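You operate a simulated robot arm through the tools that you are given. There is no shell and no other tool.

The job below is to be done with a simulated robot arm. You get a single attempt, and the scene is never put back.

TASK
Top the heater up into the green band and vent its pump.
Fine: heater switch off first and left off; shut the water valve again; open the vent knob till water drips, then shut it. Where these are worked on the way, their far stop is far enough and under half their travel is too little: water valve.

The check looks at the end state, three seconds after you hand in, the way a careful person would. Anything else that was tipped, shoved, dropped, spilled or broken makes it a failure.

THE ROBOT
A 6-joint arm with a three-finger gripper, fixed in place. Base frame: the origin is on the floor under the middle of its stand, x ahead of it, y to its left, z up. Units: mm, degrees, N and s.
It reaches about 1213 mm from its shoulder. Its first joint turns from -166.0 to 166.0 degrees. Payload 4.89 kg.
Tool frame: the origin (TCP) lies between the finger pads and is the grasp point; the fingertips stand 30 mm ahead of it; z points along the fingers, y is the line along which they close. The gripper opens to 164 mm; its body begins 125 mm behind the TCP.
Orientation is told as [roll, pitch, yaw] about the base's x, y, z axes, in that order, counted from this pose: with the fingers straight down and closing along the base's y, the tool's x points along the base's -x, its y along +y and its z along -z.

THE INTERFACE
- The arm moves only by the tool arm_command. Its argument "steps" is one flat list of numbers, 7 for each row, row after row: the shift along the tool's x, y, z in m, then the turn, a rotation vector about the tool's x, y, z in degrees, then the closure, from 0 (fully open) to 1 (shut). In form: [x, y, z, ax, ay, az, claw, x, y, z, ax, ay, az, claw, ...]. A call has 1 to 20 rows; each row shifts and turns the commanded pose from where the row before left it, along the tool's axes as they then stand. Rows are played at 5 a second. More than 50 mm and 8.6 degrees between two rows, or a gripper value outside its range, and nothing of the call is played. Where a pose cannot be reached the arm comes as near as it can. A force on the tool above 90 N (or 10 N above the force at the start of the call, whichever is more), or a blocked arm, ends the call early, and 0.2 s more pass. Each finger travels about 108 mm/s and halts on what it meets, pressing with about 32 N; the grip force reading is that of the motor and also rises with nothing between the fingers. The clock runs only during rows and for 0.2 s after the last one: add rows that do not move to give the fingers time. The reply holds the time, the measured pose of the TCP, the force on the tool along the base axes, the opening and the grip force, in the units named above and with some noise, with the torque about the TCP (base axes, N m) and any sound that the robot's microphone picked up.
- Cameras (640 x 400 px; columns grow to the right, rows downward): "scene" is fixed at [60.7, -656.8, 1508.2]; the picture's right is [0.72, -0.69, 0.00], its down [-0.38, -0.40, -0.83] and it looks along [0.58, 0.60, -0.55] (base axes); focal length 336 px, centre (320, 200). "wrist" rides on the gripper at [76, -2, -152] in the tool frame; the picture's right is [0.02, 1.00, 0.00], its down [-0.88, 0.02, -0.47] and it looks along [-0.47, 0.01, 0.88] (tool axes); focal length 247 px, centre (320, 200). There is no depth. A picture from a camera that has moved, and an enlarged one, comes with that camera's place and axes in the base frame and with its lens. The place of the scene camera against the robot may be out by one fixed shift of up to 25 mm in any direction.
- camera(camera): a new picture of that camera. No time passes.
- slide_trunk(by): moves the trunk up (or, below 0, down) by that many mm; the arm rides with it, the base frame stays. It gives what a move gives, with no picture.
- enlarge(camera, box): a new picture of the part [left, top, right, bottom] of that camera's present view, enlarged. No time passes.
- close_job(): hands the job in; it is judged then, once.

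Nothing tells you positions but the pictures and the camera data. Unless the task says otherwise, let go and move clear before handing in.

The tools are called after ">>>" as a command line: name --argument value ..., lists and objects as JSON in quotes. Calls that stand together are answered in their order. arm_command: Moves the arm, as the interface text tells. Its arguments: {"type":"object","properties":{"steps":{"type":"array","items":{"type":"number"}}},"required":["steps"]} The other tools are called the same way: slide_trunk (by) moves the trunk up or down; camera (camera) takes a picture; enlarge (camera, box) takes an enlarged picture of a part of a camera's view; close_job () hands the job in.

At the start:

```text
clock: 0.0
tcp_pos: [623.3, 93.5, 1162.4]
tcp_rot: [0.0, -0.1, 0.0]
contact_force: [-0.4, -0.2, 0.7]
torque: [-0.02, 0.0, -0.03]
width: 164.0
finger_force: 0.1
trunk travel left (down, up): [-175.0, 215.0]
```

scene: 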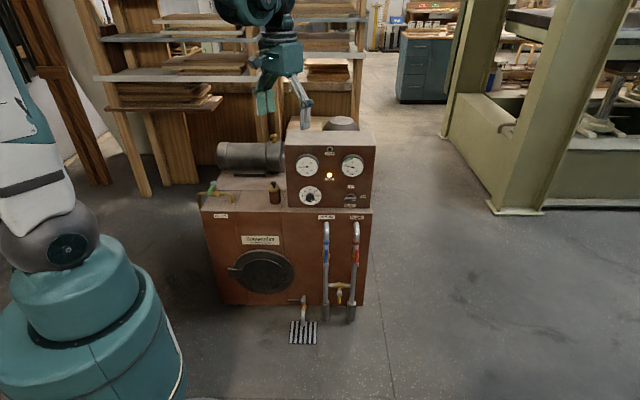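
wrist: 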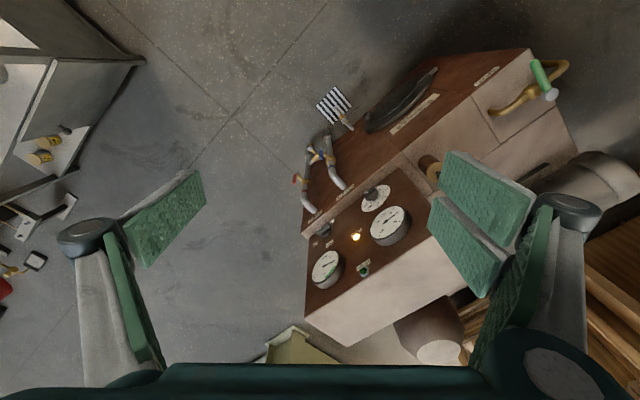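

I see a brown heater cabinet with gauges, a pump on top, pipes at the front and a green-handled valve at the left. I'll enlarge parts of the view to identify the controls before I move anything.

>>> enlarge --camera "scene" --box '[280, 110, 390, 215]'

>>> enlarge --camera "scene" --box '[190, 120, 300, 225]'

>>> enlarge --camera "scene" --box '[280, 205, 390, 350]'

>>> enlarge --camera "wrist" --box '[290, 160, 440, 300]'

>>> enlarge --camera "wrist" --box '[450, 40, 620, 180]'

```text
3.81 times, centred on (335, 162) of scene
camera zoom: at [60.7, -656.8, 1508.2], right [0.72, -0.69, 0.0], down [-0.38, -0.4, -0.83], along [0.58, 0.6, -0.55], focal length 1281 px, centre (263, 343)
```

zoom: 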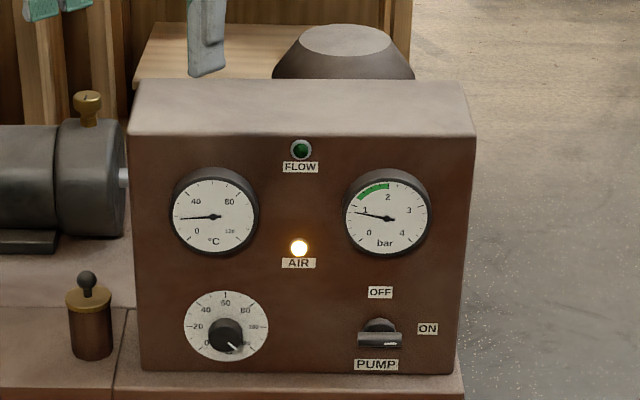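

```text
3.81 times, centred on (245, 172) of scene
camera zoom: at [60.7, -656.8, 1508.2], right [0.72, -0.69, 0.0], down [-0.38, -0.4, -0.83], along [0.58, 0.6, -0.55], focal length 1281 px, centre (606, 305)
```

zoom: 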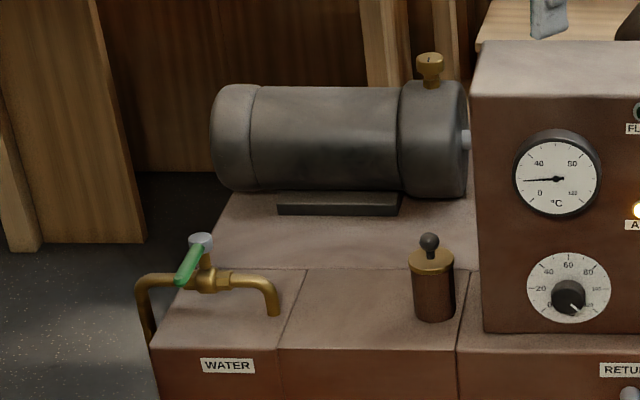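

```text
2.76 times, centred on (335, 278) of scene
camera zoom: at [60.7, -656.8, 1508.2], right [0.72, -0.69, 0.0], down [-0.38, -0.4, -0.83], along [0.58, 0.6, -0.55], focal length 928 px, centre (279, -14)
```

zoom: 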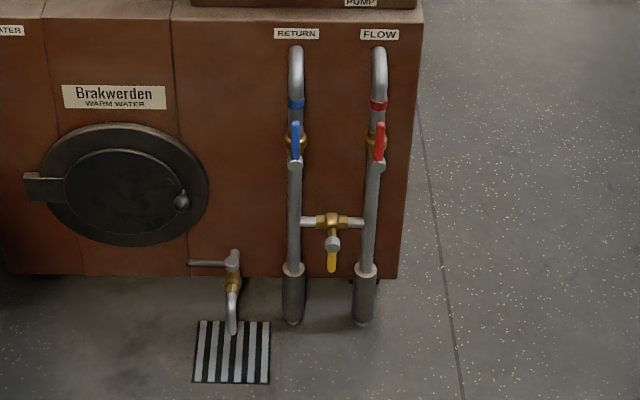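

```text
2.86 times, centred on (365, 230) of wrist
camera zoom: at [546.6, 92.5, 1314.2], right [-0.02, 1.0, 0.0], down [0.88, 0.02, 0.47], along [0.47, 0.01, -0.88], focal length 706 px, centre (191, 114)
```

zoom: 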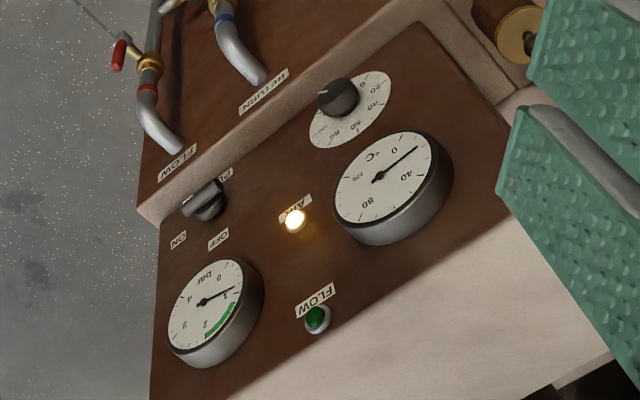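

```text
2.86 times, centred on (535, 110) of wrist
camera zoom: at [546.6, 92.5, 1314.2], right [-0.02, 1.0, 0.0], down [0.88, 0.02, 0.47], along [0.47, 0.01, -0.88], focal length 706 px, centre (-294, 457)
```

zoom: 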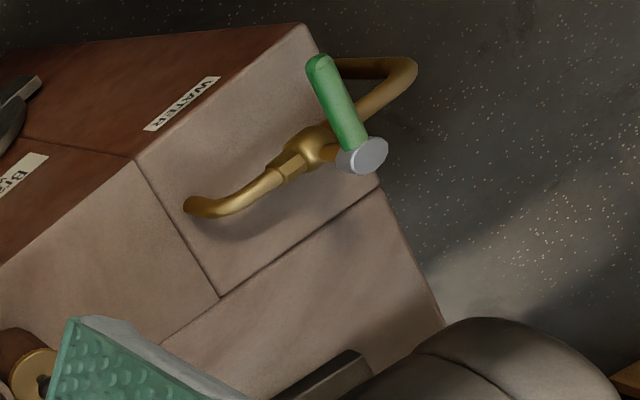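

The cabinet is turned about 45° to the base. Its front runs roughly from (500,570) to (1035,47), with the top at about z 650. I'll move the wrist camera left so I can triangulate the tap, pump and panel.

>>> arm_command --steps '[0.015, 0.04, 0, 0, 0, 0, 0, 0.015, 0.04, 0, 0, 0, 0, 0, 0.015, 0.04, 0, 0, 0, 0, 0, 0.015, 0.04, 0, 0, 0, 0, 0, 0.015, 0.04, 0, 0, 0, 0, 0, 0.015, 0.04, 0, 0, 0, 0, 0, 0.015, 0.04, 0, 0, 0, 0, 0]'

>>> camera --camera "wrist"

>>> enlarge --camera "scene" --box '[295, 150, 385, 215]'

```text
clock: 1.6
tcp_pos: [518.6, 372.2, 1162.2]
tcp_rot: [-0.1, -0.1, 0.0]
contact_force: [-0.8, -1.0, 0.9]
torque: [0.2, 0.02, -0.02]
width: 163.9
finger_force: 0.2
trunk travel left (down, up): [-175.0, 215.0]
```

```text
taken
camera wrist: at [441.8, 372.2, 1313.8], right [-0.02, 1.0, 0.0], down [0.88, 0.02, 0.47], along [0.47, 0.01, -0.88], focal length 247 px, centre (320, 200)
```

wrist: 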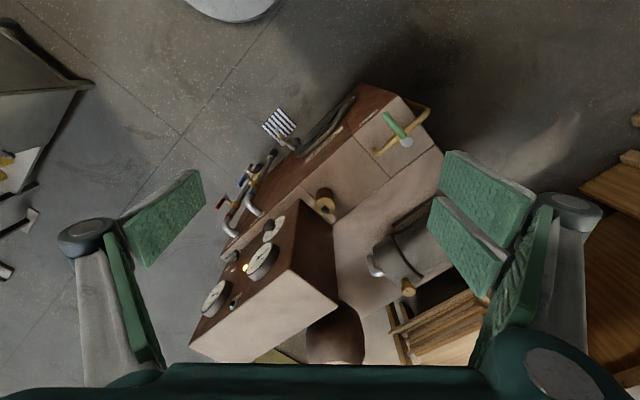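

```text
6.15 times, centred on (340, 182) of scene
camera zoom: at [60.7, -656.8, 1508.2], right [0.72, -0.69, 0.0], down [-0.38, -0.4, -0.83], along [0.58, 0.6, -0.55], focal length 2070 px, centre (197, 308)
```

zoom: 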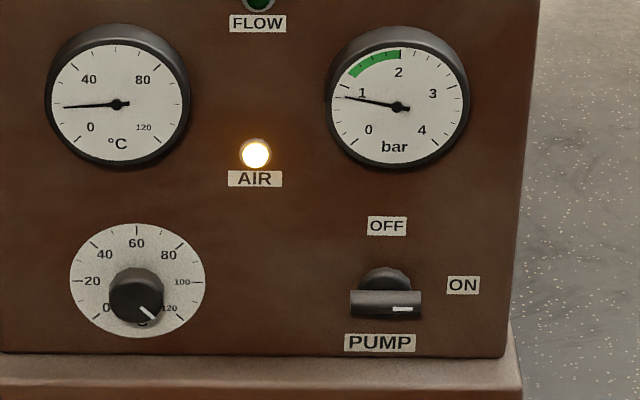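

I can now see the whole cabinet, including a brass vent knob on the pump end. The pressure reads about 0.85 bar, and the green band runs from about 1.2 to 2.0. I'll enlarge this view to triangulate.

>>> enlarge --camera "wrist" --box '[340, 80, 460, 160]'

>>> enlarge --camera "wrist" --box '[190, 180, 310, 320]'

>>> enlarge --camera "wrist" --box '[300, 180, 440, 310]'

```text
5.00 times, centred on (400, 120) of wrist
camera zoom: at [441.8, 372.2, 1313.8], right [-0.02, 1.0, 0.0], down [0.88, 0.02, 0.47], along [0.47, 0.01, -0.88], focal length 1235 px, centre (-80, 600)
```

zoom: 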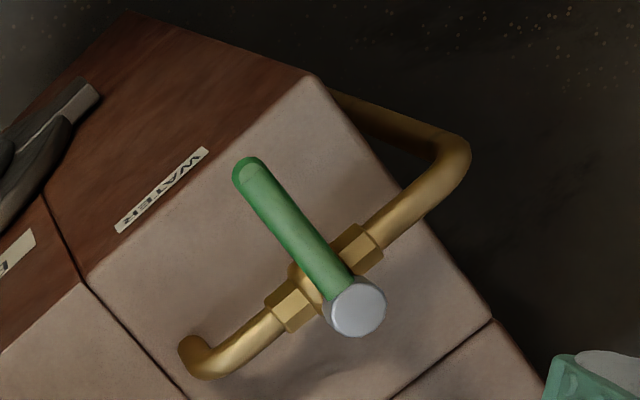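

```text
2.86 times, centred on (250, 250) of wrist
camera zoom: at [441.8, 372.2, 1313.8], right [-0.02, 1.0, 0.0], down [0.88, 0.02, 0.47], along [0.47, 0.01, -0.88], focal length 706 px, centre (520, 57)
```

zoom: 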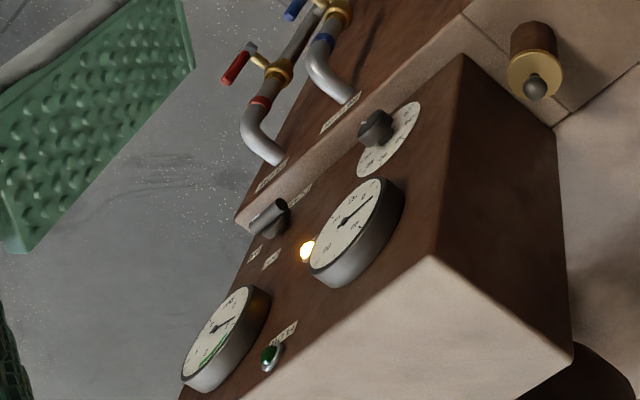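

```text
3.08 times, centred on (370, 245) of wrist
camera zoom: at [441.8, 372.2, 1313.8], right [-0.02, 1.0, 0.0], down [0.88, 0.02, 0.47], along [0.47, 0.01, -0.88], focal length 760 px, centre (166, 62)
```

zoom: 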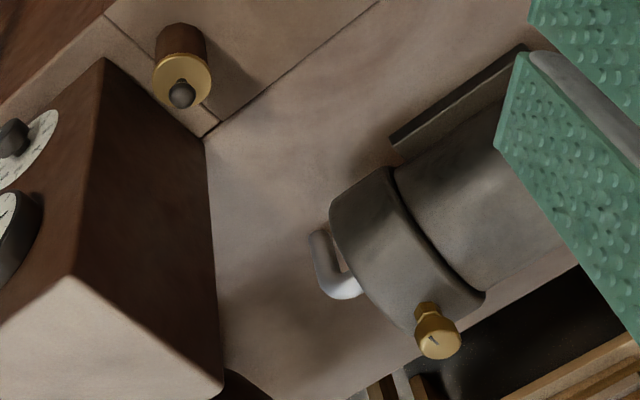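

The water valve has a vertical stem at about (585,574,754), with its lever pointing out of the front, across the pipe. The vent knob is at about (970,630,835) and the PUMP switch at about (955,115,730). The pump switch is set to ON and is the only control marked OFF/ON, so it comes first. I'll bring the gripper in front of the panel and point it horizontally at the switch.

>>> arm_command --steps '[-0.0219, -0.0363, 0.0133, 0, 0, 0, 0, -0.0219, -0.0363, 0.0133, 0, 0, 0, 0, -0.0219, -0.0363, 0.0133, 0, 0, 0, 0, -0.0219, -0.0363, 0.0133, 0, 0, 0, 0, -0.0219, -0.0363, 0.0133, 0, 0, 0, 0, -0.0219, -0.0363, 0.0133, 0, 0, 0, 0, -0.0219, -0.0363, 0.0133, 0, 0, 0, 0, -0.0219, -0.0363, 0.0133, 0, 0, 0, 0, -0.0219, -0.0363, 0.0133, 0, 0, 0, 0, -0.0219, -0.0363, 0.0133, 0, 0, 0, 0, -0.0219, -0.0363, 0.0133, 0, 0, 0, 0, -0.0219, -0.0363, 0.0133, 0, 0, 0, 0, 0, 0, 0, 0, 0, -7.67, 0, 0, 0, 0, 0, 0, -7.67, 0, 0, 0, 0, 0, 0, -7.67, 0, 0, 0, 0, 0, 0, -7.67, 0, 0, 0, 0, 0, 0, -7.67, 0, 0, 0, 0, 0, 0, -7.67, 0]'

>>> arm_command --steps '[0, 0, 0, 0, -8.2, 0, 0, 0, 0, 0, 0, -8.2, 0, 0, 0, 0, 0, 0, -8.2, 0, 0, 0, 0, 0, 0, -8.2, 0, 0, 0, 0, 0, 0, -8.2, 0, 0, 0, 0, 0, 0, -8.2, 0, 0, 0, 0, 0, 0, -8.2, 0, 0, 0, 0, 0, 0, -8.2, 0, 0, 0, 0, 0, 0, -8.2, 0, 0, 0, 0, 0, 0, -8.2, 0, 0, 0, 0, 0, 0, -8.0, 0, 0]'

>>> camera --camera "wrist"

>>> camera --camera "scene"

```text
clock: 5.4
tcp_pos: [781.6, -62.2, 1003.6]
tcp_rot: [0.0, 0.0, 46.2]
contact_force: [-0.2, -0.4, 0.1]
torque: [-0.01, 0.02, -0.01]
width: 164.1
finger_force: 0.0
trunk travel left (down, up): [-175.0, 215.0]
```

```text
clock: 7.8
tcp_pos: [798.7, -71.2, 1026.6]
tcp_rot: [-70.3, -90.0, 116.6]
contact_force: [-0.7, 0.7, 0.3]
torque: [-0.09, 0.09, -0.16]
width: 164.0
finger_force: 0.1
out of reach, approached as far as the arm can: row 11
trunk travel left (down, up): [-175.0, 215.0]
```

```text
taken
camera wrist: at [694.6, -182.3, 949.0], right [-0.72, 0.69, -0.02], down [-0.34, -0.33, 0.88], along [0.6, 0.64, 0.47], focal length 247 px, centre (320, 200)
```

wrist: 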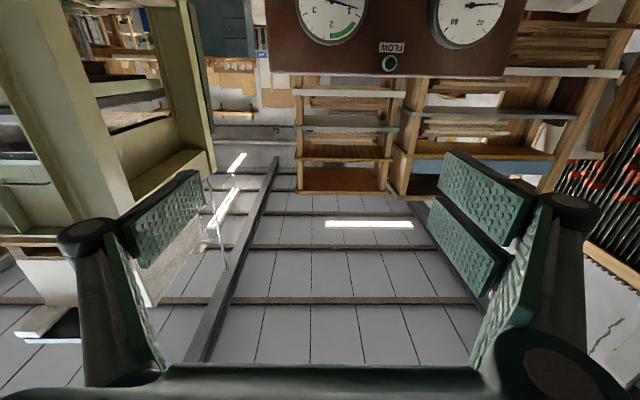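

```text
taken
```

scene: 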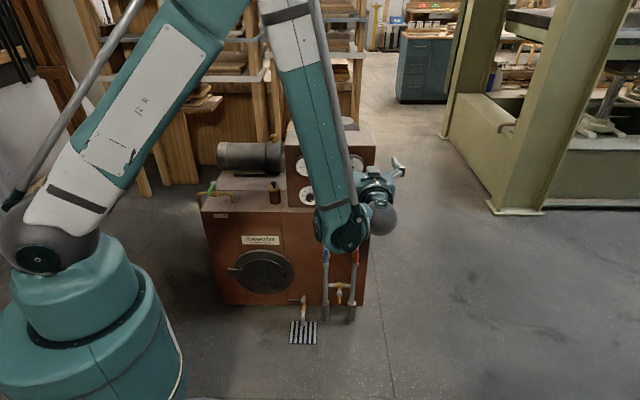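

The arm is now pointing horizontally at the panel, though at this height it fell slightly short of the commanded pose. I'll lower it to the height of the switch and look again.

>>> arm_command --steps '[0.037, 0, 0, 0, 0, 0, 0, 0.037, 0, 0, 0, 0, 0, 0, 0.037, 0, 0, 0, 0, 0, 0, 0.037, 0, 0, 0, 0, 0, 0, 0.037, 0, 0, 0, 0, 0, 0, 0.037, 0, 0, 0, 0, 0, 0, 0.037, 0, 0, 0, 0, 0, 0, 0, 0, 0, 0, 0, 0, 0]'

>>> camera --camera "wrist"

>>> camera --camera "scene"

```text
clock: 9.6
tcp_pos: [911.3, -126.8, 856.6]
tcp_rot: [-7.8, -89.9, 53.9]
contact_force: [-0.4, 0.1, 0.7]
torque: [-0.03, 0.02, -0.07]
width: 164.0
finger_force: 0.1
out of reach, approached as far as the arm can: row 1, 2, 3, 4, 5, 6, 7
trunk travel left (down, up): [-175.0, 215.0]
```

```text
taken
camera wrist: at [806.5, -237.5, 780.2], right [-0.72, 0.69, -0.02], down [-0.34, -0.33, 0.88], along [0.6, 0.64, 0.47], focal length 247 px, centre (320, 200)
```

wrist: 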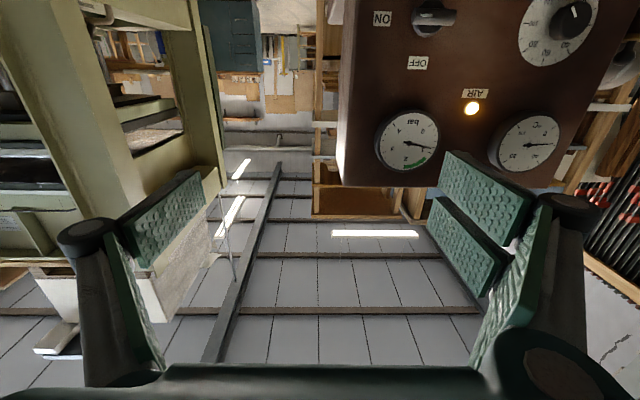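

```text
taken
```

scene: 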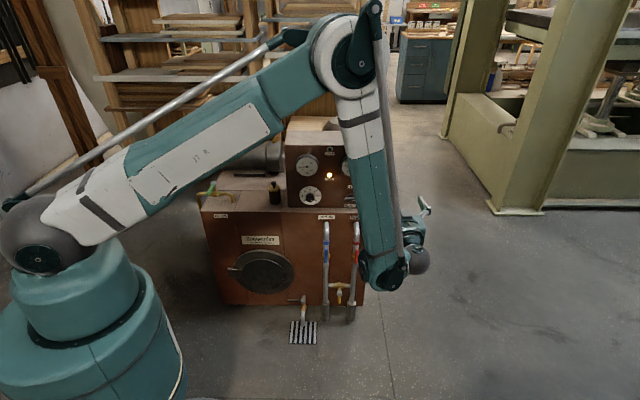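

The arm's elbow can't fold far enough for this close-in pose. I'll raise the trunk so I can reach the panel from higher up, then check which pose the arm holds.

>>> slide_trunk --by 150

>>> arm_command --steps '[0, 0, 0, 0, 0, 0, 0]'

```text
clock: 11.3
tcp_pos: [911.2, -126.6, 1006.6]
tcp_rot: [-3.1, -89.9, 49.3]
contact_force: [-0.4, 1.0, 0.4]
torque: [0.0, 0.01, -0.01]
width: 163.8
finger_force: 0.0
trunk travel left (down, up): [-325.0, 65.0]
```

```text
clock: 11.8
tcp_pos: [910.3, -126.7, 1005.9]
tcp_rot: [-4.2, -89.9, 50.4]
contact_force: [0.5, 0.2, 0.6]
torque: [0.0, 0.02, -0.02]
width: 164.0
finger_force: 0.1
trunk travel left (down, up): [-325.0, 65.0]
```

>>> arm_command --steps '[0.038, 0.0195, 0.0049, 0, 0, 0, 0, 0.038, 0.0195, 0.0049, 0, 0, 0, 0, 0.038, 0.0195, 0.0049, 0, 0, 0, 0, 0.038, 0.0195, 0.0049, 0, 0, 0, 0, 0.038, 0.0195, 0.0049, 0, 0, 0, 0, 0.038, 0.0195, 0.0049, 0, 0, 0, 0, 0.038, 0.0195, 0.0049, 0, 0, 0, 0]'

>>> camera --camera "wrist"

>>> camera --camera "scene"

```text
clock: 13.3
tcp_pos: [995.5, -79.9, 808.4]
tcp_rot: [4.6, -89.8, 41.7]
contact_force: [0.8, -0.4, -0.5]
torque: [0.06, -0.05, 0.06]
width: 164.1
finger_force: 0.1
out of reach, approached as far as the arm can: row 1, 2, 3, 4, 5, 6, 7
trunk travel left (down, up): [-325.0, 65.0]
```

```text
taken
camera wrist: at [889.9, -190.6, 733.1], right [-0.72, 0.69, -0.02], down [-0.34, -0.33, 0.88], along [0.6, 0.65, 0.47], focal length 247 px, centre (320, 200)
```

wrist: 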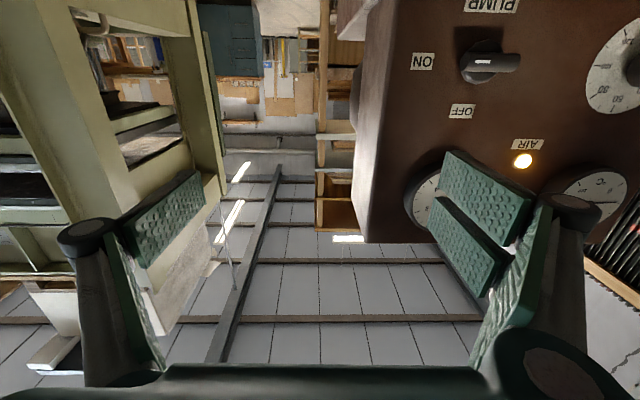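

```text
taken
```

scene: 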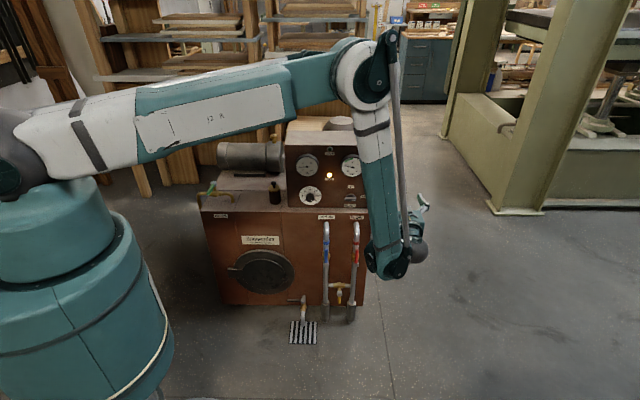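

The limit seems to be a forearm or wrist angle when the tool is level, not height. I'll pitch the tool down toward the panel by 45° and see whether that pose moves freely.

>>> arm_command --steps '[0, 0, 0, 0, 7.5, 0, 0, 0, 0, 0, 0, 7.5, 0, 0, 0, 0, 0, 0, 7.5, 0, 0, 0, 0, 0, 0, 7.5, 0, 0, 0, 0, 0, 0, 7.5, 0, 0, 0, 0, 0, 0, 7.5, 0, 0]'

>>> camera --camera "scene"

```text
clock: 14.8
tcp_pos: [995.4, -80.2, 810.1]
tcp_rot: [0.1, -44.8, 46.2]
contact_force: [-0.6, -0.8, 1.0]
torque: [0.08, 0.06, 0.04]
width: 164.1
finger_force: 0.1
trunk travel left (down, up): [-325.0, 65.0]
```

```text
taken
```

scene: 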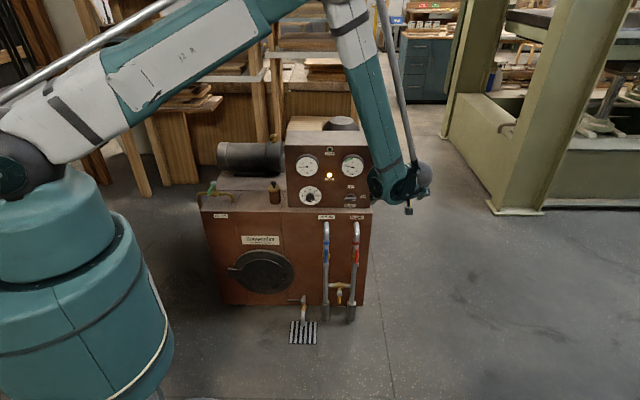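

>>> arm_command --steps '[-0.0056, 0.0412, -0.0036, 0, 0, 0, 0, -0.0056, 0.0412, -0.0036, 0, 0, 0, 0, -0.0056, 0.0412, -0.0036, 0, 0, 0, 0, -0.0056, 0.0412, -0.0036, 0, 0, 0, 0]'

>>> camera --camera "wrist"

>>> camera --camera "scene"

```text
clock: 15.8
tcp_pos: [894.4, 33.9, 845.9]
tcp_rot: [0.0, -44.8, 46.2]
contact_force: [0.0, -1.2, 0.1]
torque: [0.06, -0.01, 0.09]
width: 164.1
finger_force: 0.0
out of reach, approached as far as the arm can: row 4
trunk travel left (down, up): [-325.0, 65.0]
```

```text
taken
camera wrist: at [783.6, -82.3, 899.5], right [-0.73, 0.68, -0.01], down [0.19, 0.22, 0.96], along [0.65, 0.7, -0.29], focal length 247 px, centre (320, 200)
```

wrist: 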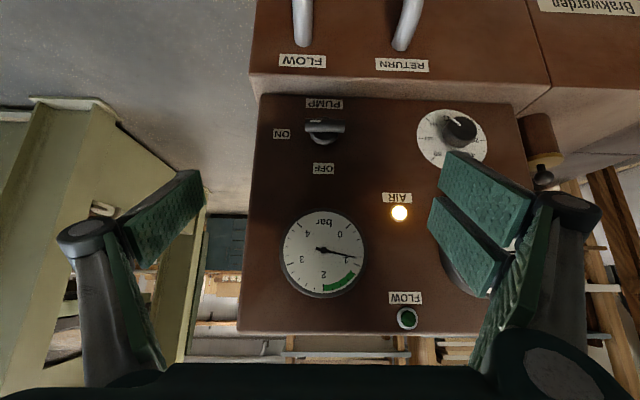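

```text
taken
```

scene: 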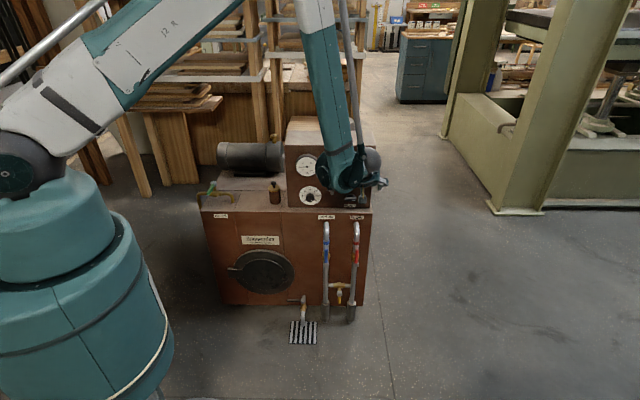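

This gives a clear front view of the panel. I'll enlarge the switch area to measure it before repositioning.

>>> enlarge --camera "wrist" --box '[240, 70, 400, 170]'

>>> enlarge --camera "wrist" --box '[270, 190, 430, 340]'

```text
4.00 times, centred on (320, 120) of wrist
camera zoom: at [783.6, -82.3, 899.5], right [-0.73, 0.68, -0.01], down [0.19, 0.22, 0.96], along [0.65, 0.7, -0.29], focal length 988 px, centre (320, 520)
```

zoom: 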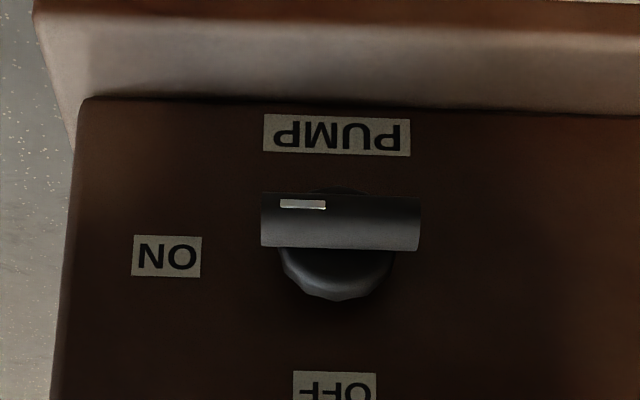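

```text
2.67 times, centred on (350, 265) of wrist
camera zoom: at [783.6, -82.3, 899.5], right [-0.73, 0.68, -0.01], down [0.19, 0.22, 0.96], along [0.65, 0.7, -0.29], focal length 659 px, centre (240, 27)
```

zoom: 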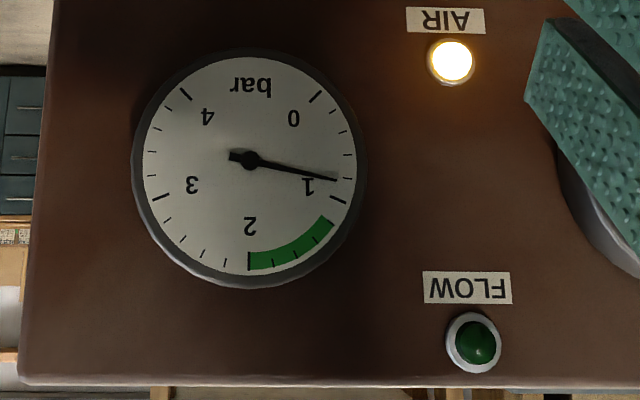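

The bar knob is about 46 mm long and sits about 45 mm above the ledge. The gauge reads 0.8 bar. A lower shoulder should let the forearm reach a nearly level approach, so I'll lift the arm clear and then lower the trunk fully.

>>> arm_command --steps '[-0.0325, 0, -0.0325, 0, 0, 0, 0, -0.0325, 0, -0.0325, 0, 0, 0, 0, -0.0325, 0, -0.0325, 0, 0, 0, 0, -0.0325, 0, -0.0325, 0, 0, 0, 0, -0.0325, 0, -0.0325, 0, 0, 0, 0, -0.0325, 0, -0.0325, 0, 0, 0, 0, -0.0325, 0, -0.0325, 0, 0, 0, 0]'

>>> slide_trunk --by -320

>>> camera --camera "scene"

```text
clock: 17.4
tcp_pos: [896.5, 37.7, 1167.2]
tcp_rot: [0.0, -44.8, 46.1]
contact_force: [0.5, -1.2, -0.3]
torque: [0.04, 0.04, 0.08]
width: 164.1
finger_force: 0.2
trunk travel left (down, up): [-325.0, 65.0]
```

```text
clock: 20.5
tcp_pos: [896.1, 37.9, 847.5]
tcp_rot: [0.0, -44.9, 46.2]
contact_force: [0.4, -0.1, 0.6]
torque: [-0.01, 0.04, -0.04]
width: 164.2
finger_force: 0.1
trunk travel left (down, up): [-5.0, 385.0]
```

```text
taken
```

scene: 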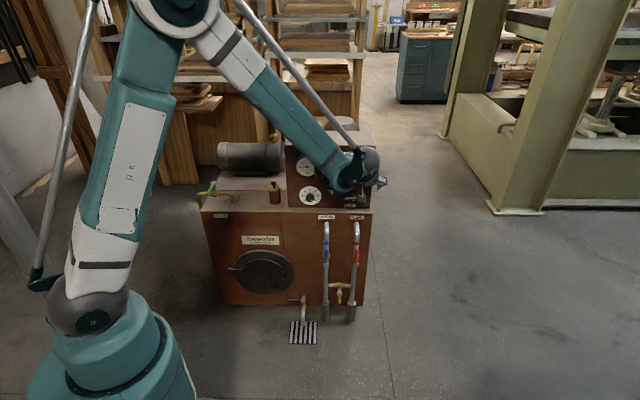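

The arm has plenty of room now. I'll level the tool to about 20° below horizontal, correct the yaw by about 2° to square it with the panel, and look.

>>> arm_command --steps '[0, 0, 0, 0, -6.2, 0, 0, 0, 0, 0, 0, -6.2, 0, 0, 0, 0, 0, 0, -6.2, 0, 0, 0, 0, 0, 0, -6.2, 0, 0, 0, 0, 0, 1.88, 0, 0.68, 0]'

>>> camera --camera "wrist"

```text
clock: 21.7
tcp_pos: [895.9, 38.2, 847.3]
tcp_rot: [-0.1, -69.8, 44.2]
contact_force: [0.3, -0.3, 0.7]
torque: [-0.02, 0.01, -0.02]
width: 164.1
finger_force: 0.1
trunk travel left (down, up): [-5.0, 385.0]
```

```text
taken
camera wrist: at [775.1, -79.8, 827.9], right [-0.7, 0.71, -0.02], down [-0.11, -0.08, 0.99], along [0.7, 0.7, 0.14], focal length 247 px, centre (320, 200)
```

wrist: 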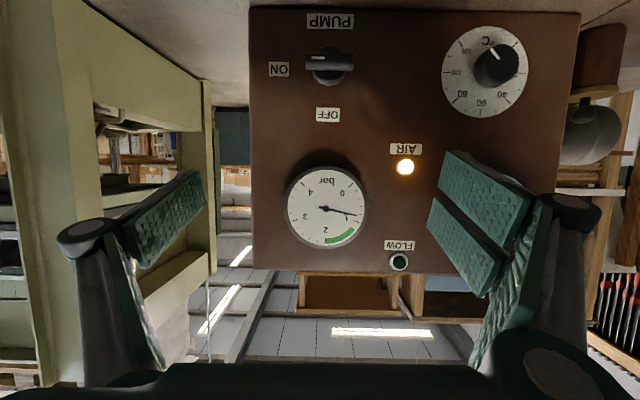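

>>> enlarge --camera "wrist" --box '[250, 0, 410, 100]'

```text
4.00 times, centred on (330, 50) of wrist
camera zoom: at [775.1, -79.8, 827.9], right [-0.7, 0.71, -0.02], down [-0.11, -0.08, 0.99], along [0.7, 0.7, 0.14], focal length 988 px, centre (280, 800)
```

zoom: 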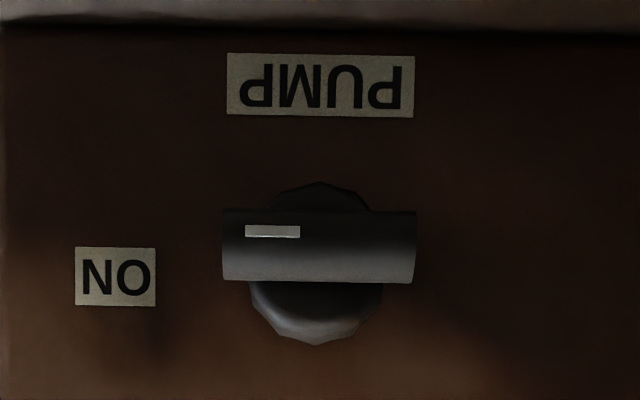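

The switch bar is centred at about (957,112,724), standing about 27 mm off the panel. The ledge is about 60 mm below it. I'll roll the gripper 90° so the fingers close vertically, narrow them to about 50 mm, and check.

>>> arm_command --steps '[0, 0, 0, 0, 0, 8.2, 0.7, 0, 0, 0, 0, 0, 8.2, 0.7, 0, 0, 0, 0, 0, 8.2, 0.7, 0, 0, 0, 0, 0, 8.2, 0.7, 0, 0, 0, 0, 0, 8.2, 0.7, 0, 0, 0, 0, 0, 8.2, 0.7, 0, 0, 0, 0, 0, 8.2, 0.7, 0, 0, 0, 0, 0, 8.2, 0.7, 0, 0, 0, 0, 0, 8.2, 0.7, 0, 0, 0, 0, 0, 8.2, 0.7, 0, 0, 0, 0, 0, 8.0, 0.7]'

>>> camera --camera "wrist"

>>> enlarge --camera "scene" --box '[290, 110, 430, 230]'

```text
clock: 24.1
tcp_pos: [894.7, 38.2, 846.2]
tcp_rot: [69.8, 0.1, -46.0]
contact_force: [0.0, -0.6, 0.2]
torque: [-0.02, -0.03, 0.02]
width: 49.5
finger_force: 0.0
trunk travel left (down, up): [-5.0, 385.0]
```

```text
taken
camera wrist: at [739.2, -6.2, 897.8], right [0.23, 0.26, 0.94], down [0.3, -0.94, 0.18], along [0.92, 0.24, -0.3], focal length 247 px, centre (320, 200)
```

wrist: 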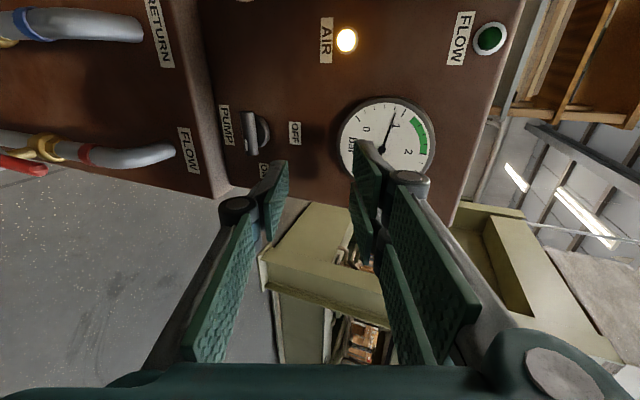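

```text
3.33 times, centred on (360, 170) of scene
camera zoom: at [60.7, -656.8, 1508.2], right [0.72, -0.69, 0.0], down [-0.38, -0.4, -0.83], along [0.58, 0.6, -0.55], focal length 1121 px, centre (187, 300)
```

zoom: 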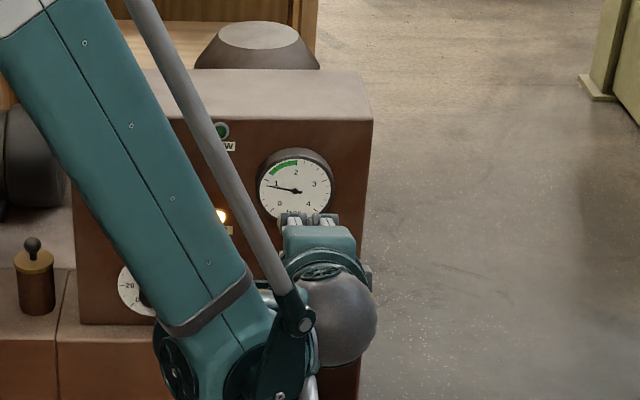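

The fingers show clearly and have room. I'll bring them down to switch height but stop short of it, then check alignment.

>>> arm_command --steps '[0.0033, -0.0332, 0.0227, 0, 0, 0, 0.7, 0.0033, -0.0332, 0.0227, 0, 0, 0, 0.7, 0.0033, -0.0332, 0.0227, 0, 0, 0, 0.7]'

>>> camera --camera "wrist"

```text
clock: 24.9
tcp_pos: [907.8, 66.7, 730.3]
tcp_rot: [69.8, -0.1, -45.9]
contact_force: [-1.3, -0.5, 2.3]
torque: [-0.14, 0.07, -0.18]
width: 49.4
finger_force: 0.0
trunk travel left (down, up): [-5.0, 385.0]
```

```text
taken
camera wrist: at [751.2, 22.2, 779.8], right [0.23, 0.26, 0.94], down [0.3, -0.94, 0.18], along [0.93, 0.24, -0.29], focal length 247 px, centre (320, 200)
```

wrist: 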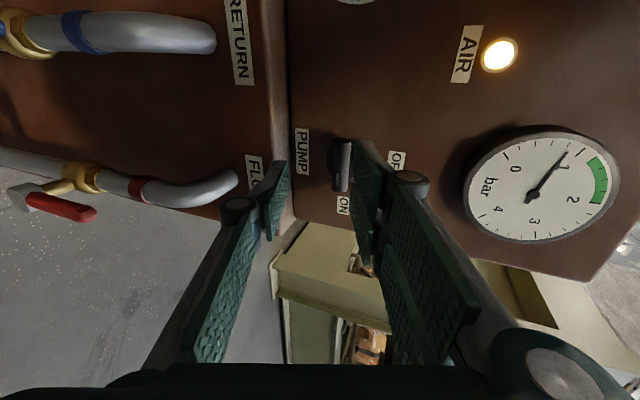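

The switch bar lines up as predicted, so I'll advance along the panel normal until the bar sits between the fingertips.

>>> arm_command --steps '[-0.0005, 0.0052, 0.0144, 0, 0, 0, 0.7, -0.0005, 0.0052, 0.0144, 0, 0, 0, 0.7, -0.0005, 0.0052, 0.0144, 0, 0, 0, 0.7]'

>>> camera --camera "wrist"

>>> enlarge --camera "wrist" --box '[230, 90, 450, 230]'

```text
clock: 25.7
tcp_pos: [942.8, 97.3, 729.5]
tcp_rot: [69.8, 0.0, -45.8]
contact_force: [-5.8, -7.8, 9.7]
torque: [0.16, -0.23, 0.11]
width: 58.8
finger_force: 3.3
trunk travel left (down, up): [-5.0, 385.0]
```

```text
taken
camera wrist: at [786.4, 53.1, 779.9], right [0.23, 0.26, 0.94], down [0.3, -0.94, 0.18], along [0.93, 0.24, -0.29], focal length 247 px, centre (320, 200)
```

wrist: 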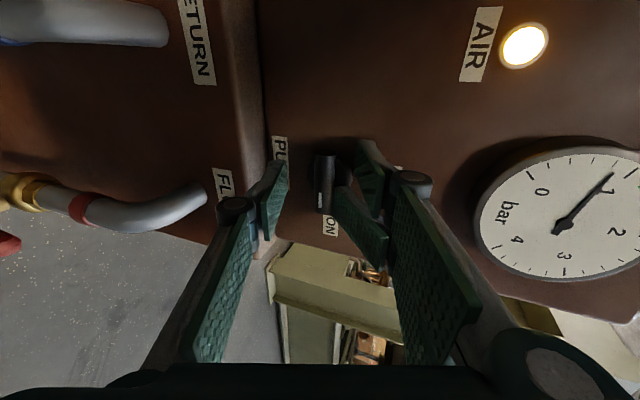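

```text
2.86 times, centred on (340, 160) of wrist
camera zoom: at [786.4, 53.1, 779.9], right [0.23, 0.26, 0.94], down [0.3, -0.94, 0.18], along [0.93, 0.24, -0.29], focal length 706 px, centre (263, 314)
```

zoom: 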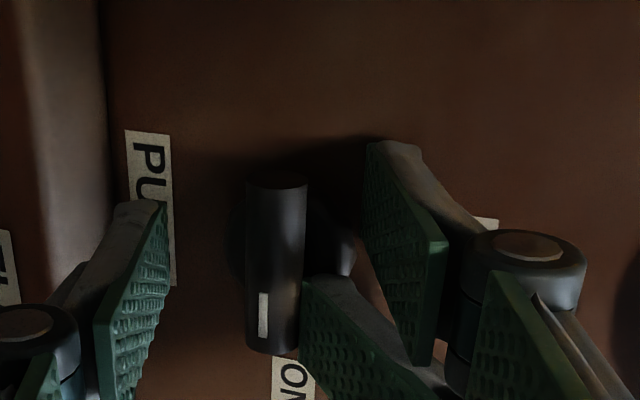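

The bar is between the fingers, with one upper finger resting lightly on it. I'll close onto it now.

>>> arm_command --steps '[0, 0, 0, 0, 0, 0, 0.8, 0, 0, 0, 0, 0, 0, 0.9, 0, 0, 0, 0, 0, 0, 0.95, 0, 0, 0, 0, 0, 0, 0.95]'

>>> camera --camera "wrist"

>>> enlarge --camera "wrist" --box '[230, 90, 450, 230]'

```text
clock: 26.7
tcp_pos: [942.1, 96.4, 733.7]
tcp_rot: [69.8, -0.1, -45.9]
contact_force: [-4.3, -22.8, 72.8]
torque: [1.42, -1.78, -0.94]
width: 47.1
finger_force: 32.2
trunk travel left (down, up): [-5.0, 385.0]
```

```text
taken
camera wrist: at [785.0, 52.5, 782.3], right [0.23, 0.26, 0.94], down [0.3, -0.94, 0.18], along [0.93, 0.24, -0.29], focal length 247 px, centre (320, 200)
```

wrist: 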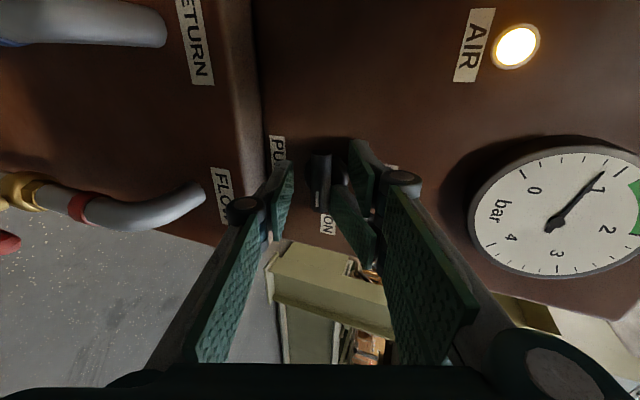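

```text
2.86 times, centred on (340, 160) of wrist
camera zoom: at [785.0, 52.5, 782.3], right [0.23, 0.26, 0.94], down [0.3, -0.94, 0.18], along [0.93, 0.24, -0.29], focal length 706 px, centre (263, 314)
```

zoom: 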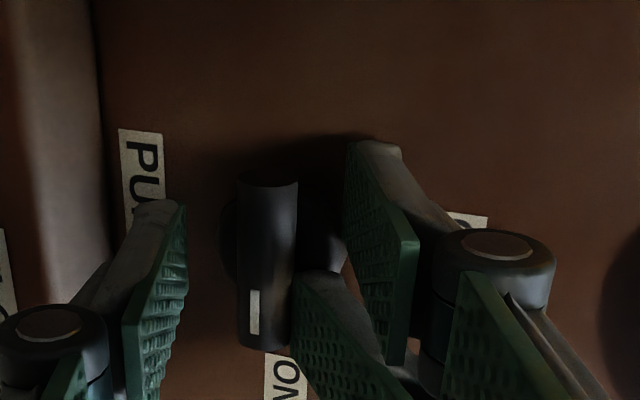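

The grip is lopsided: one upper finger has curled onto the bar and the gripper is pushing itself upward. I'll release, back out a little, and look at the fingers.

>>> arm_command --steps '[0, 0, 0, 0, 0, 0, 0.7, 0, 0, 0, 0, 0, 0, 0.7, 0, -0.0052, -0.0144, 0, 0, 0, 0.7, 0, -0.0052, -0.0144, 0, 0, 0, 0.7, 0, -0.0052, -0.0144, 0, 0, 0, 0.7]'

>>> camera --camera "wrist"

>>> enlarge --camera "wrist" --box '[230, 90, 450, 230]'

```text
clock: 27.9
tcp_pos: [912.6, 64.1, 729.9]
tcp_rot: [69.7, 0.0, -45.8]
contact_force: [0.1, 0.5, 0.1]
torque: [0.02, -0.03, 0.01]
width: 49.4
finger_force: 0.0
trunk travel left (down, up): [-5.0, 385.0]
```

```text
taken
camera wrist: at [753.8, 20.9, 780.6], right [0.23, 0.26, 0.94], down [0.3, -0.94, 0.18], along [0.92, 0.24, -0.3], focal length 247 px, centre (320, 200)
```

wrist: 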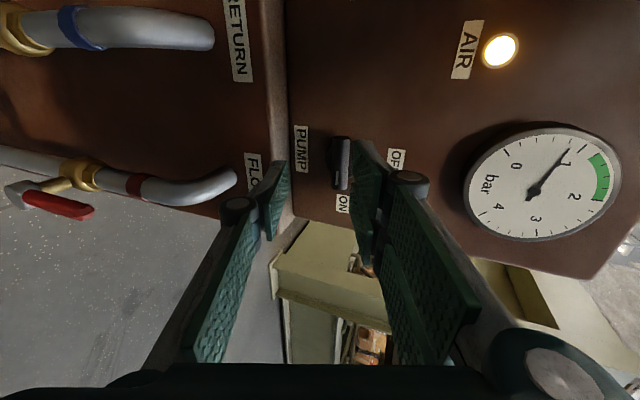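

```text
2.86 times, centred on (340, 160) of wrist
camera zoom: at [753.8, 20.9, 780.6], right [0.23, 0.26, 0.94], down [0.3, -0.94, 0.18], along [0.92, 0.24, -0.3], focal length 706 px, centre (263, 314)
```

zoom: 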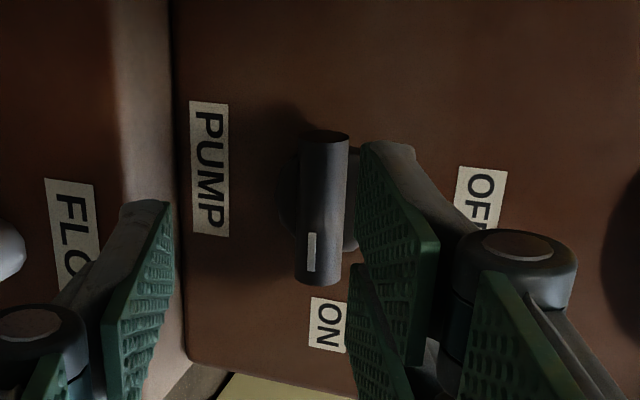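

The fingers have sprung back and the switch still reads ON. The fingertip had clipped the bar because I came in at a slant. I'll open to about 66 mm, centre on the bar, and move in straight along the tool axis.

>>> arm_command --steps '[0.0033, 0.0175, 0, 0, 0, 0, 0.6, 0, 0, 0.0, 0, 0, 0, 0.6, 0, 0, 0.014, 0, 0, 0, 0.6, 0, 0, 0.015, 0, 0, 0, 0.6, 0, 0, 0.014, 0, 0, 0, 0.6]'

>>> enlarge --camera "wrist" --box '[230, 90, 450, 230]'

```text
clock: 29.1
tcp_pos: [941.5, 99.9, 731.1]
tcp_rot: [69.7, 0.0, -45.8]
contact_force: [-0.2, -0.2, 0.6]
torque: [-0.02, 0.0, 0.0]
width: 65.6
finger_force: 0.1
trunk travel left (down, up): [-5.0, 385.0]
```

```text
2.86 times, centred on (340, 160) of wrist
camera zoom: at [785.3, 55.7, 782.0], right [0.23, 0.26, 0.94], down [0.3, -0.94, 0.18], along [0.92, 0.24, -0.3], focal length 706 px, centre (263, 314)
```

zoom: 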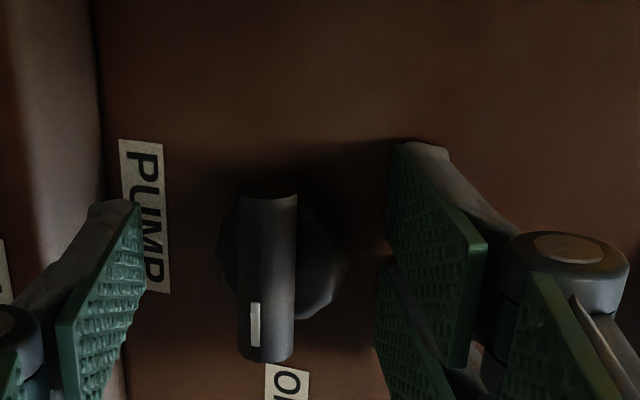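

No contact this time, and the bar is well centred. I'll close gently around it.

>>> arm_command --steps '[0, 0, 0, 0, 0, 0, 0.7, 0, 0, 0, 0, 0, 0, 0.8, 0, 0, 0, 0, 0, 0, 0.87, 0, 0, 0, 0, 0, 0, 0.87]'

>>> enlarge --camera "wrist" --box '[230, 90, 450, 230]'

```text
clock: 30.1
tcp_pos: [941.3, 100.3, 734.2]
tcp_rot: [69.8, 0.1, -45.8]
contact_force: [13.0, 12.8, 46.7]
torque: [0.84, -1.13, 0.04]
width: 41.8
finger_force: 24.9
trunk travel left (down, up): [-5.0, 385.0]
```

```text
2.86 times, centred on (340, 160) of wrist
camera zoom: at [784.5, 56.4, 783.8], right [0.23, 0.26, 0.94], down [0.3, -0.94, 0.18], along [0.93, 0.24, -0.29], focal length 706 px, centre (263, 314)
```

zoom: 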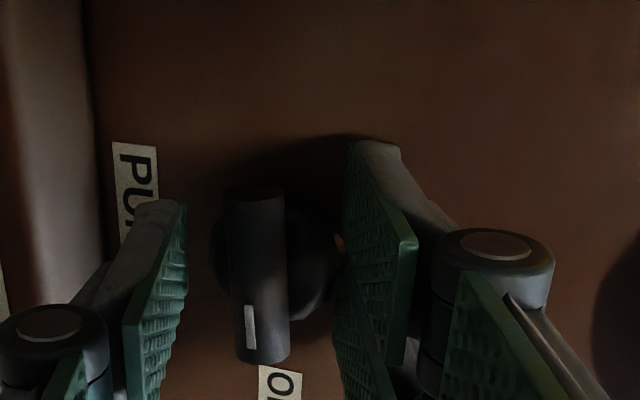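

The upper fingertips met the round base of the knob rather than the bar, because the tool is pitched down. I'll release, back off and flatten the pitch to about 5° so I grip only the bar.

>>> arm_command --steps '[0, 0, 0, 0, 0, 0, 0.6, 0, 0, 0, 0, 0, 0, 0.6, 0, 0, -0.015, 0, 0, 0, 0.6, 0, 0, -0.015, 0, 0, 0, 0.6, 0, 0, -0.015, 0, 0, 0, 0.6, 0, 0, 0, -7.5, 0, 0, 0.6, 0, 0, 0, -7.5, 0, 0, 0.6]'

>>> camera --camera "wrist"

>>> enlarge --camera "wrist" --box '[230, 90, 450, 230]'

```text
clock: 31.7
tcp_pos: [923.5, 66.0, 757.3]
tcp_rot: [84.7, 0.0, -45.6]
contact_force: [-0.9, 0.4, 1.5]
torque: [-0.14, 0.11, -0.12]
width: 65.5
finger_force: 0.1
out of reach, approached as far as the arm can: row 7
trunk travel left (down, up): [-5.0, 385.0]
```

```text
taken
camera wrist: at [761.0, 17.0, 769.7], right [0.05, 0.08, 1.0], down [0.28, -0.96, 0.06], along [0.96, 0.27, -0.07], focal length 247 px, centre (320, 200)
```

wrist: 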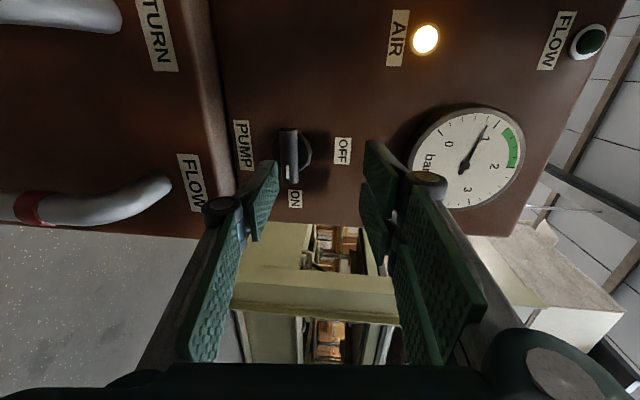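

```text
2.86 times, centred on (340, 160) of wrist
camera zoom: at [761.0, 17.0, 769.7], right [0.05, 0.08, 1.0], down [0.28, -0.96, 0.06], along [0.96, 0.27, -0.07], focal length 706 px, centre (263, 314)
```

zoom: 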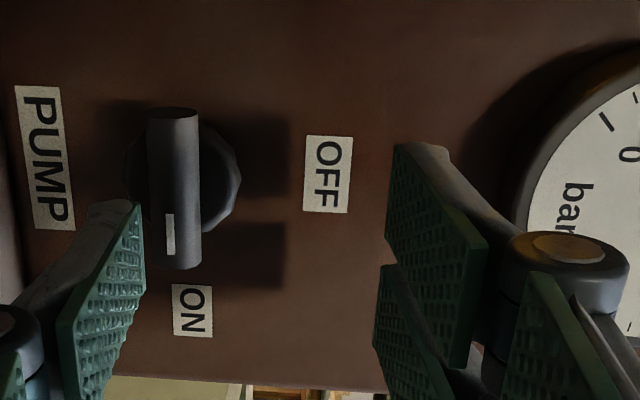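

The pitch is now about 5°, and the switch bar triangulates again to (957.5,111.5,725). I'll centre on it, then move straight in.

>>> arm_command --steps '[0.0089, -0.027, 0, 0, 0, 0, 0.67, 0, 0, 0.012, 0, 0, 0, 0.67, 0, 0, 0.012, 0, 0, 0, 0.67, 0, 0, 0.01, 0, 0, 0, 0.67]'

>>> enlarge --camera "wrist" --box '[230, 90, 450, 230]'

```text
clock: 32.7
tcp_pos: [958.4, 90.4, 738.4]
tcp_rot: [84.6, -0.1, -45.9]
contact_force: [-38.0, -27.8, -20.2]
torque: [-1.43, 1.24, 0.61]
width: 70.4
finger_force: 15.5
out of reach, approached as far as the arm can: row 1
trunk travel left (down, up): [-5.0, 385.0]
```

```text
2.86 times, centred on (340, 160) of wrist
camera zoom: at [794.8, 40.0, 750.8], right [0.05, 0.08, 1.0], down [0.28, -0.96, 0.06], along [0.96, 0.27, -0.07], focal length 706 px, centre (263, 314)
```

zoom: 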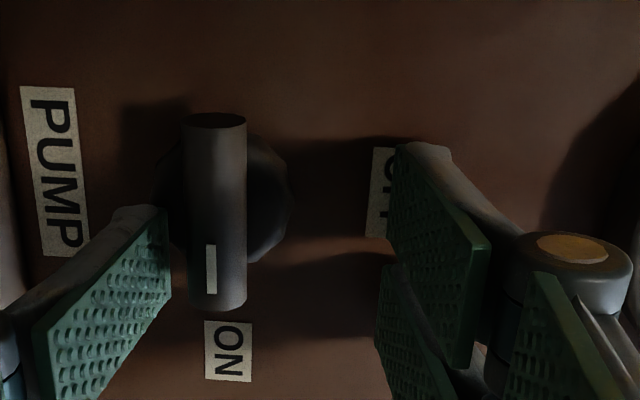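

The first row fell short, so I'm about 16 mm to the right and touching the bar. I'll back out, use a 12° pitch that the arm can reach, and re-centre.

>>> arm_command --steps '[0, 0, -0.012, 0, 0, 0, 0.6, 0, 0, -0.012, 0, 0, 0, 0.6, 0, 0, -0.01, 0, 0, 0, 0.6, 0, 0.004, 0, 7, 0, 0, 0.6]'

>>> enlarge --camera "wrist" --box '[230, 90, 450, 230]'

```text
clock: 33.7
tcp_pos: [935.2, 69.2, 747.2]
tcp_rot: [77.7, 0.0, -45.8]
contact_force: [1.8, 0.3, -1.0]
torque: [0.07, -0.06, 0.1]
width: 65.6
finger_force: 0.1
trunk travel left (down, up): [-5.0, 385.0]
```

```text
2.86 times, centred on (340, 160) of wrist
camera zoom: at [774.7, 20.6, 777.0], right [0.14, 0.16, 0.98], down [0.29, -0.95, 0.12], along [0.95, 0.26, -0.18], focal length 706 px, centre (263, 314)
```

zoom: 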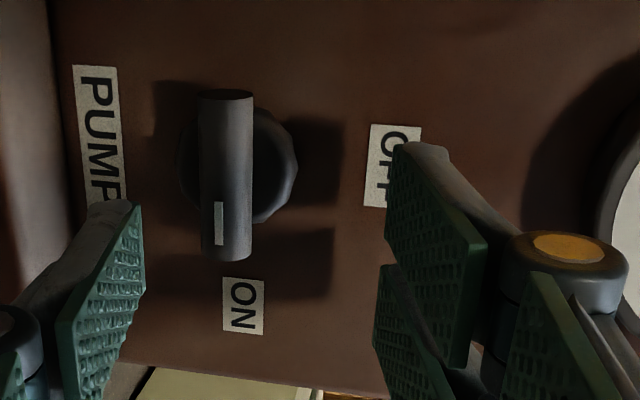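

>>> arm_command --steps '[0.0148, -0.012, 0.003, 0, 0, 0, 0.65]'

>>> enlarge --camera "wrist" --box '[230, 90, 450, 230]'

```text
clock: 34.1
tcp_pos: [925.1, 82.4, 734.3]
tcp_rot: [77.7, 0.1, -45.8]
contact_force: [0.6, -0.1, 0.1]
torque: [0.0, -0.05, 0.0]
width: 57.3
finger_force: 0.0
trunk travel left (down, up): [-5.0, 385.0]
```

```text
2.86 times, centred on (340, 160) of wrist
camera zoom: at [765.0, 32.4, 765.0], right [0.14, 0.16, 0.98], down [0.29, -0.95, 0.12], along [0.95, 0.26, -0.18], focal length 706 px, centre (263, 314)
```

zoom: 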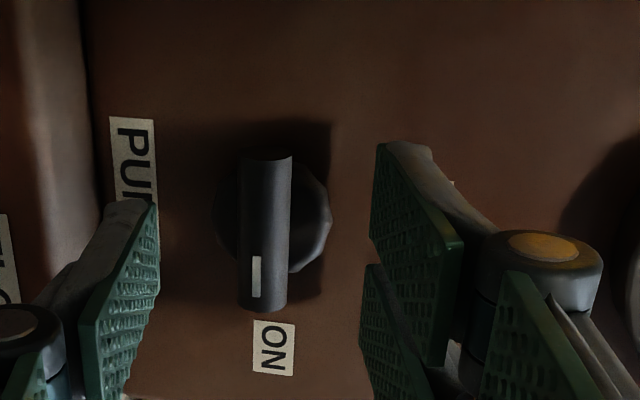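

Aligned and reachable. I'm going straight in by 20 mm.

>>> arm_command --steps '[-0.001, 0, 0.01, 0, 0, 0, 0.65, -0.0007, 0, 0.0105, 0, 0, 0, 0.65, 0, 0, 0, 0, 0, 0, 0.72, 0, 0, 0, 0, 0, 0, 0.78]'

>>> enlarge --camera "wrist" --box '[230, 90, 450, 230]'

```text
clock: 35.1
tcp_pos: [941.0, 93.1, 731.5]
tcp_rot: [77.7, 0.1, -45.8]
contact_force: [-4.0, -3.3, 2.1]
torque: [0.11, -0.09, 0.03]
width: 36.2
finger_force: 0.1
trunk travel left (down, up): [-5.0, 385.0]
```

```text
2.86 times, centred on (340, 160) of wrist
camera zoom: at [780.3, 43.9, 761.3], right [0.14, 0.16, 0.98], down [0.29, -0.95, 0.12], along [0.95, 0.26, -0.18], focal length 706 px, centre (263, 314)
```

zoom: 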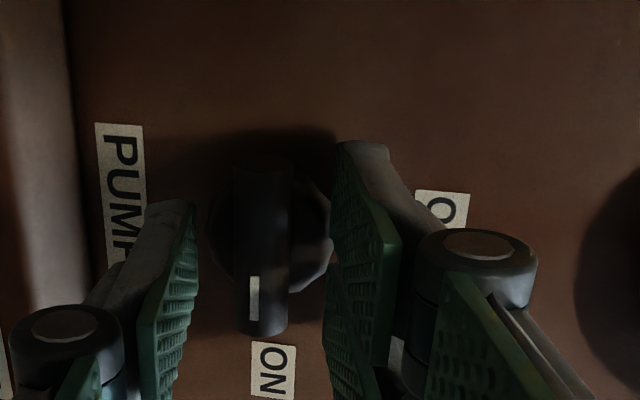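

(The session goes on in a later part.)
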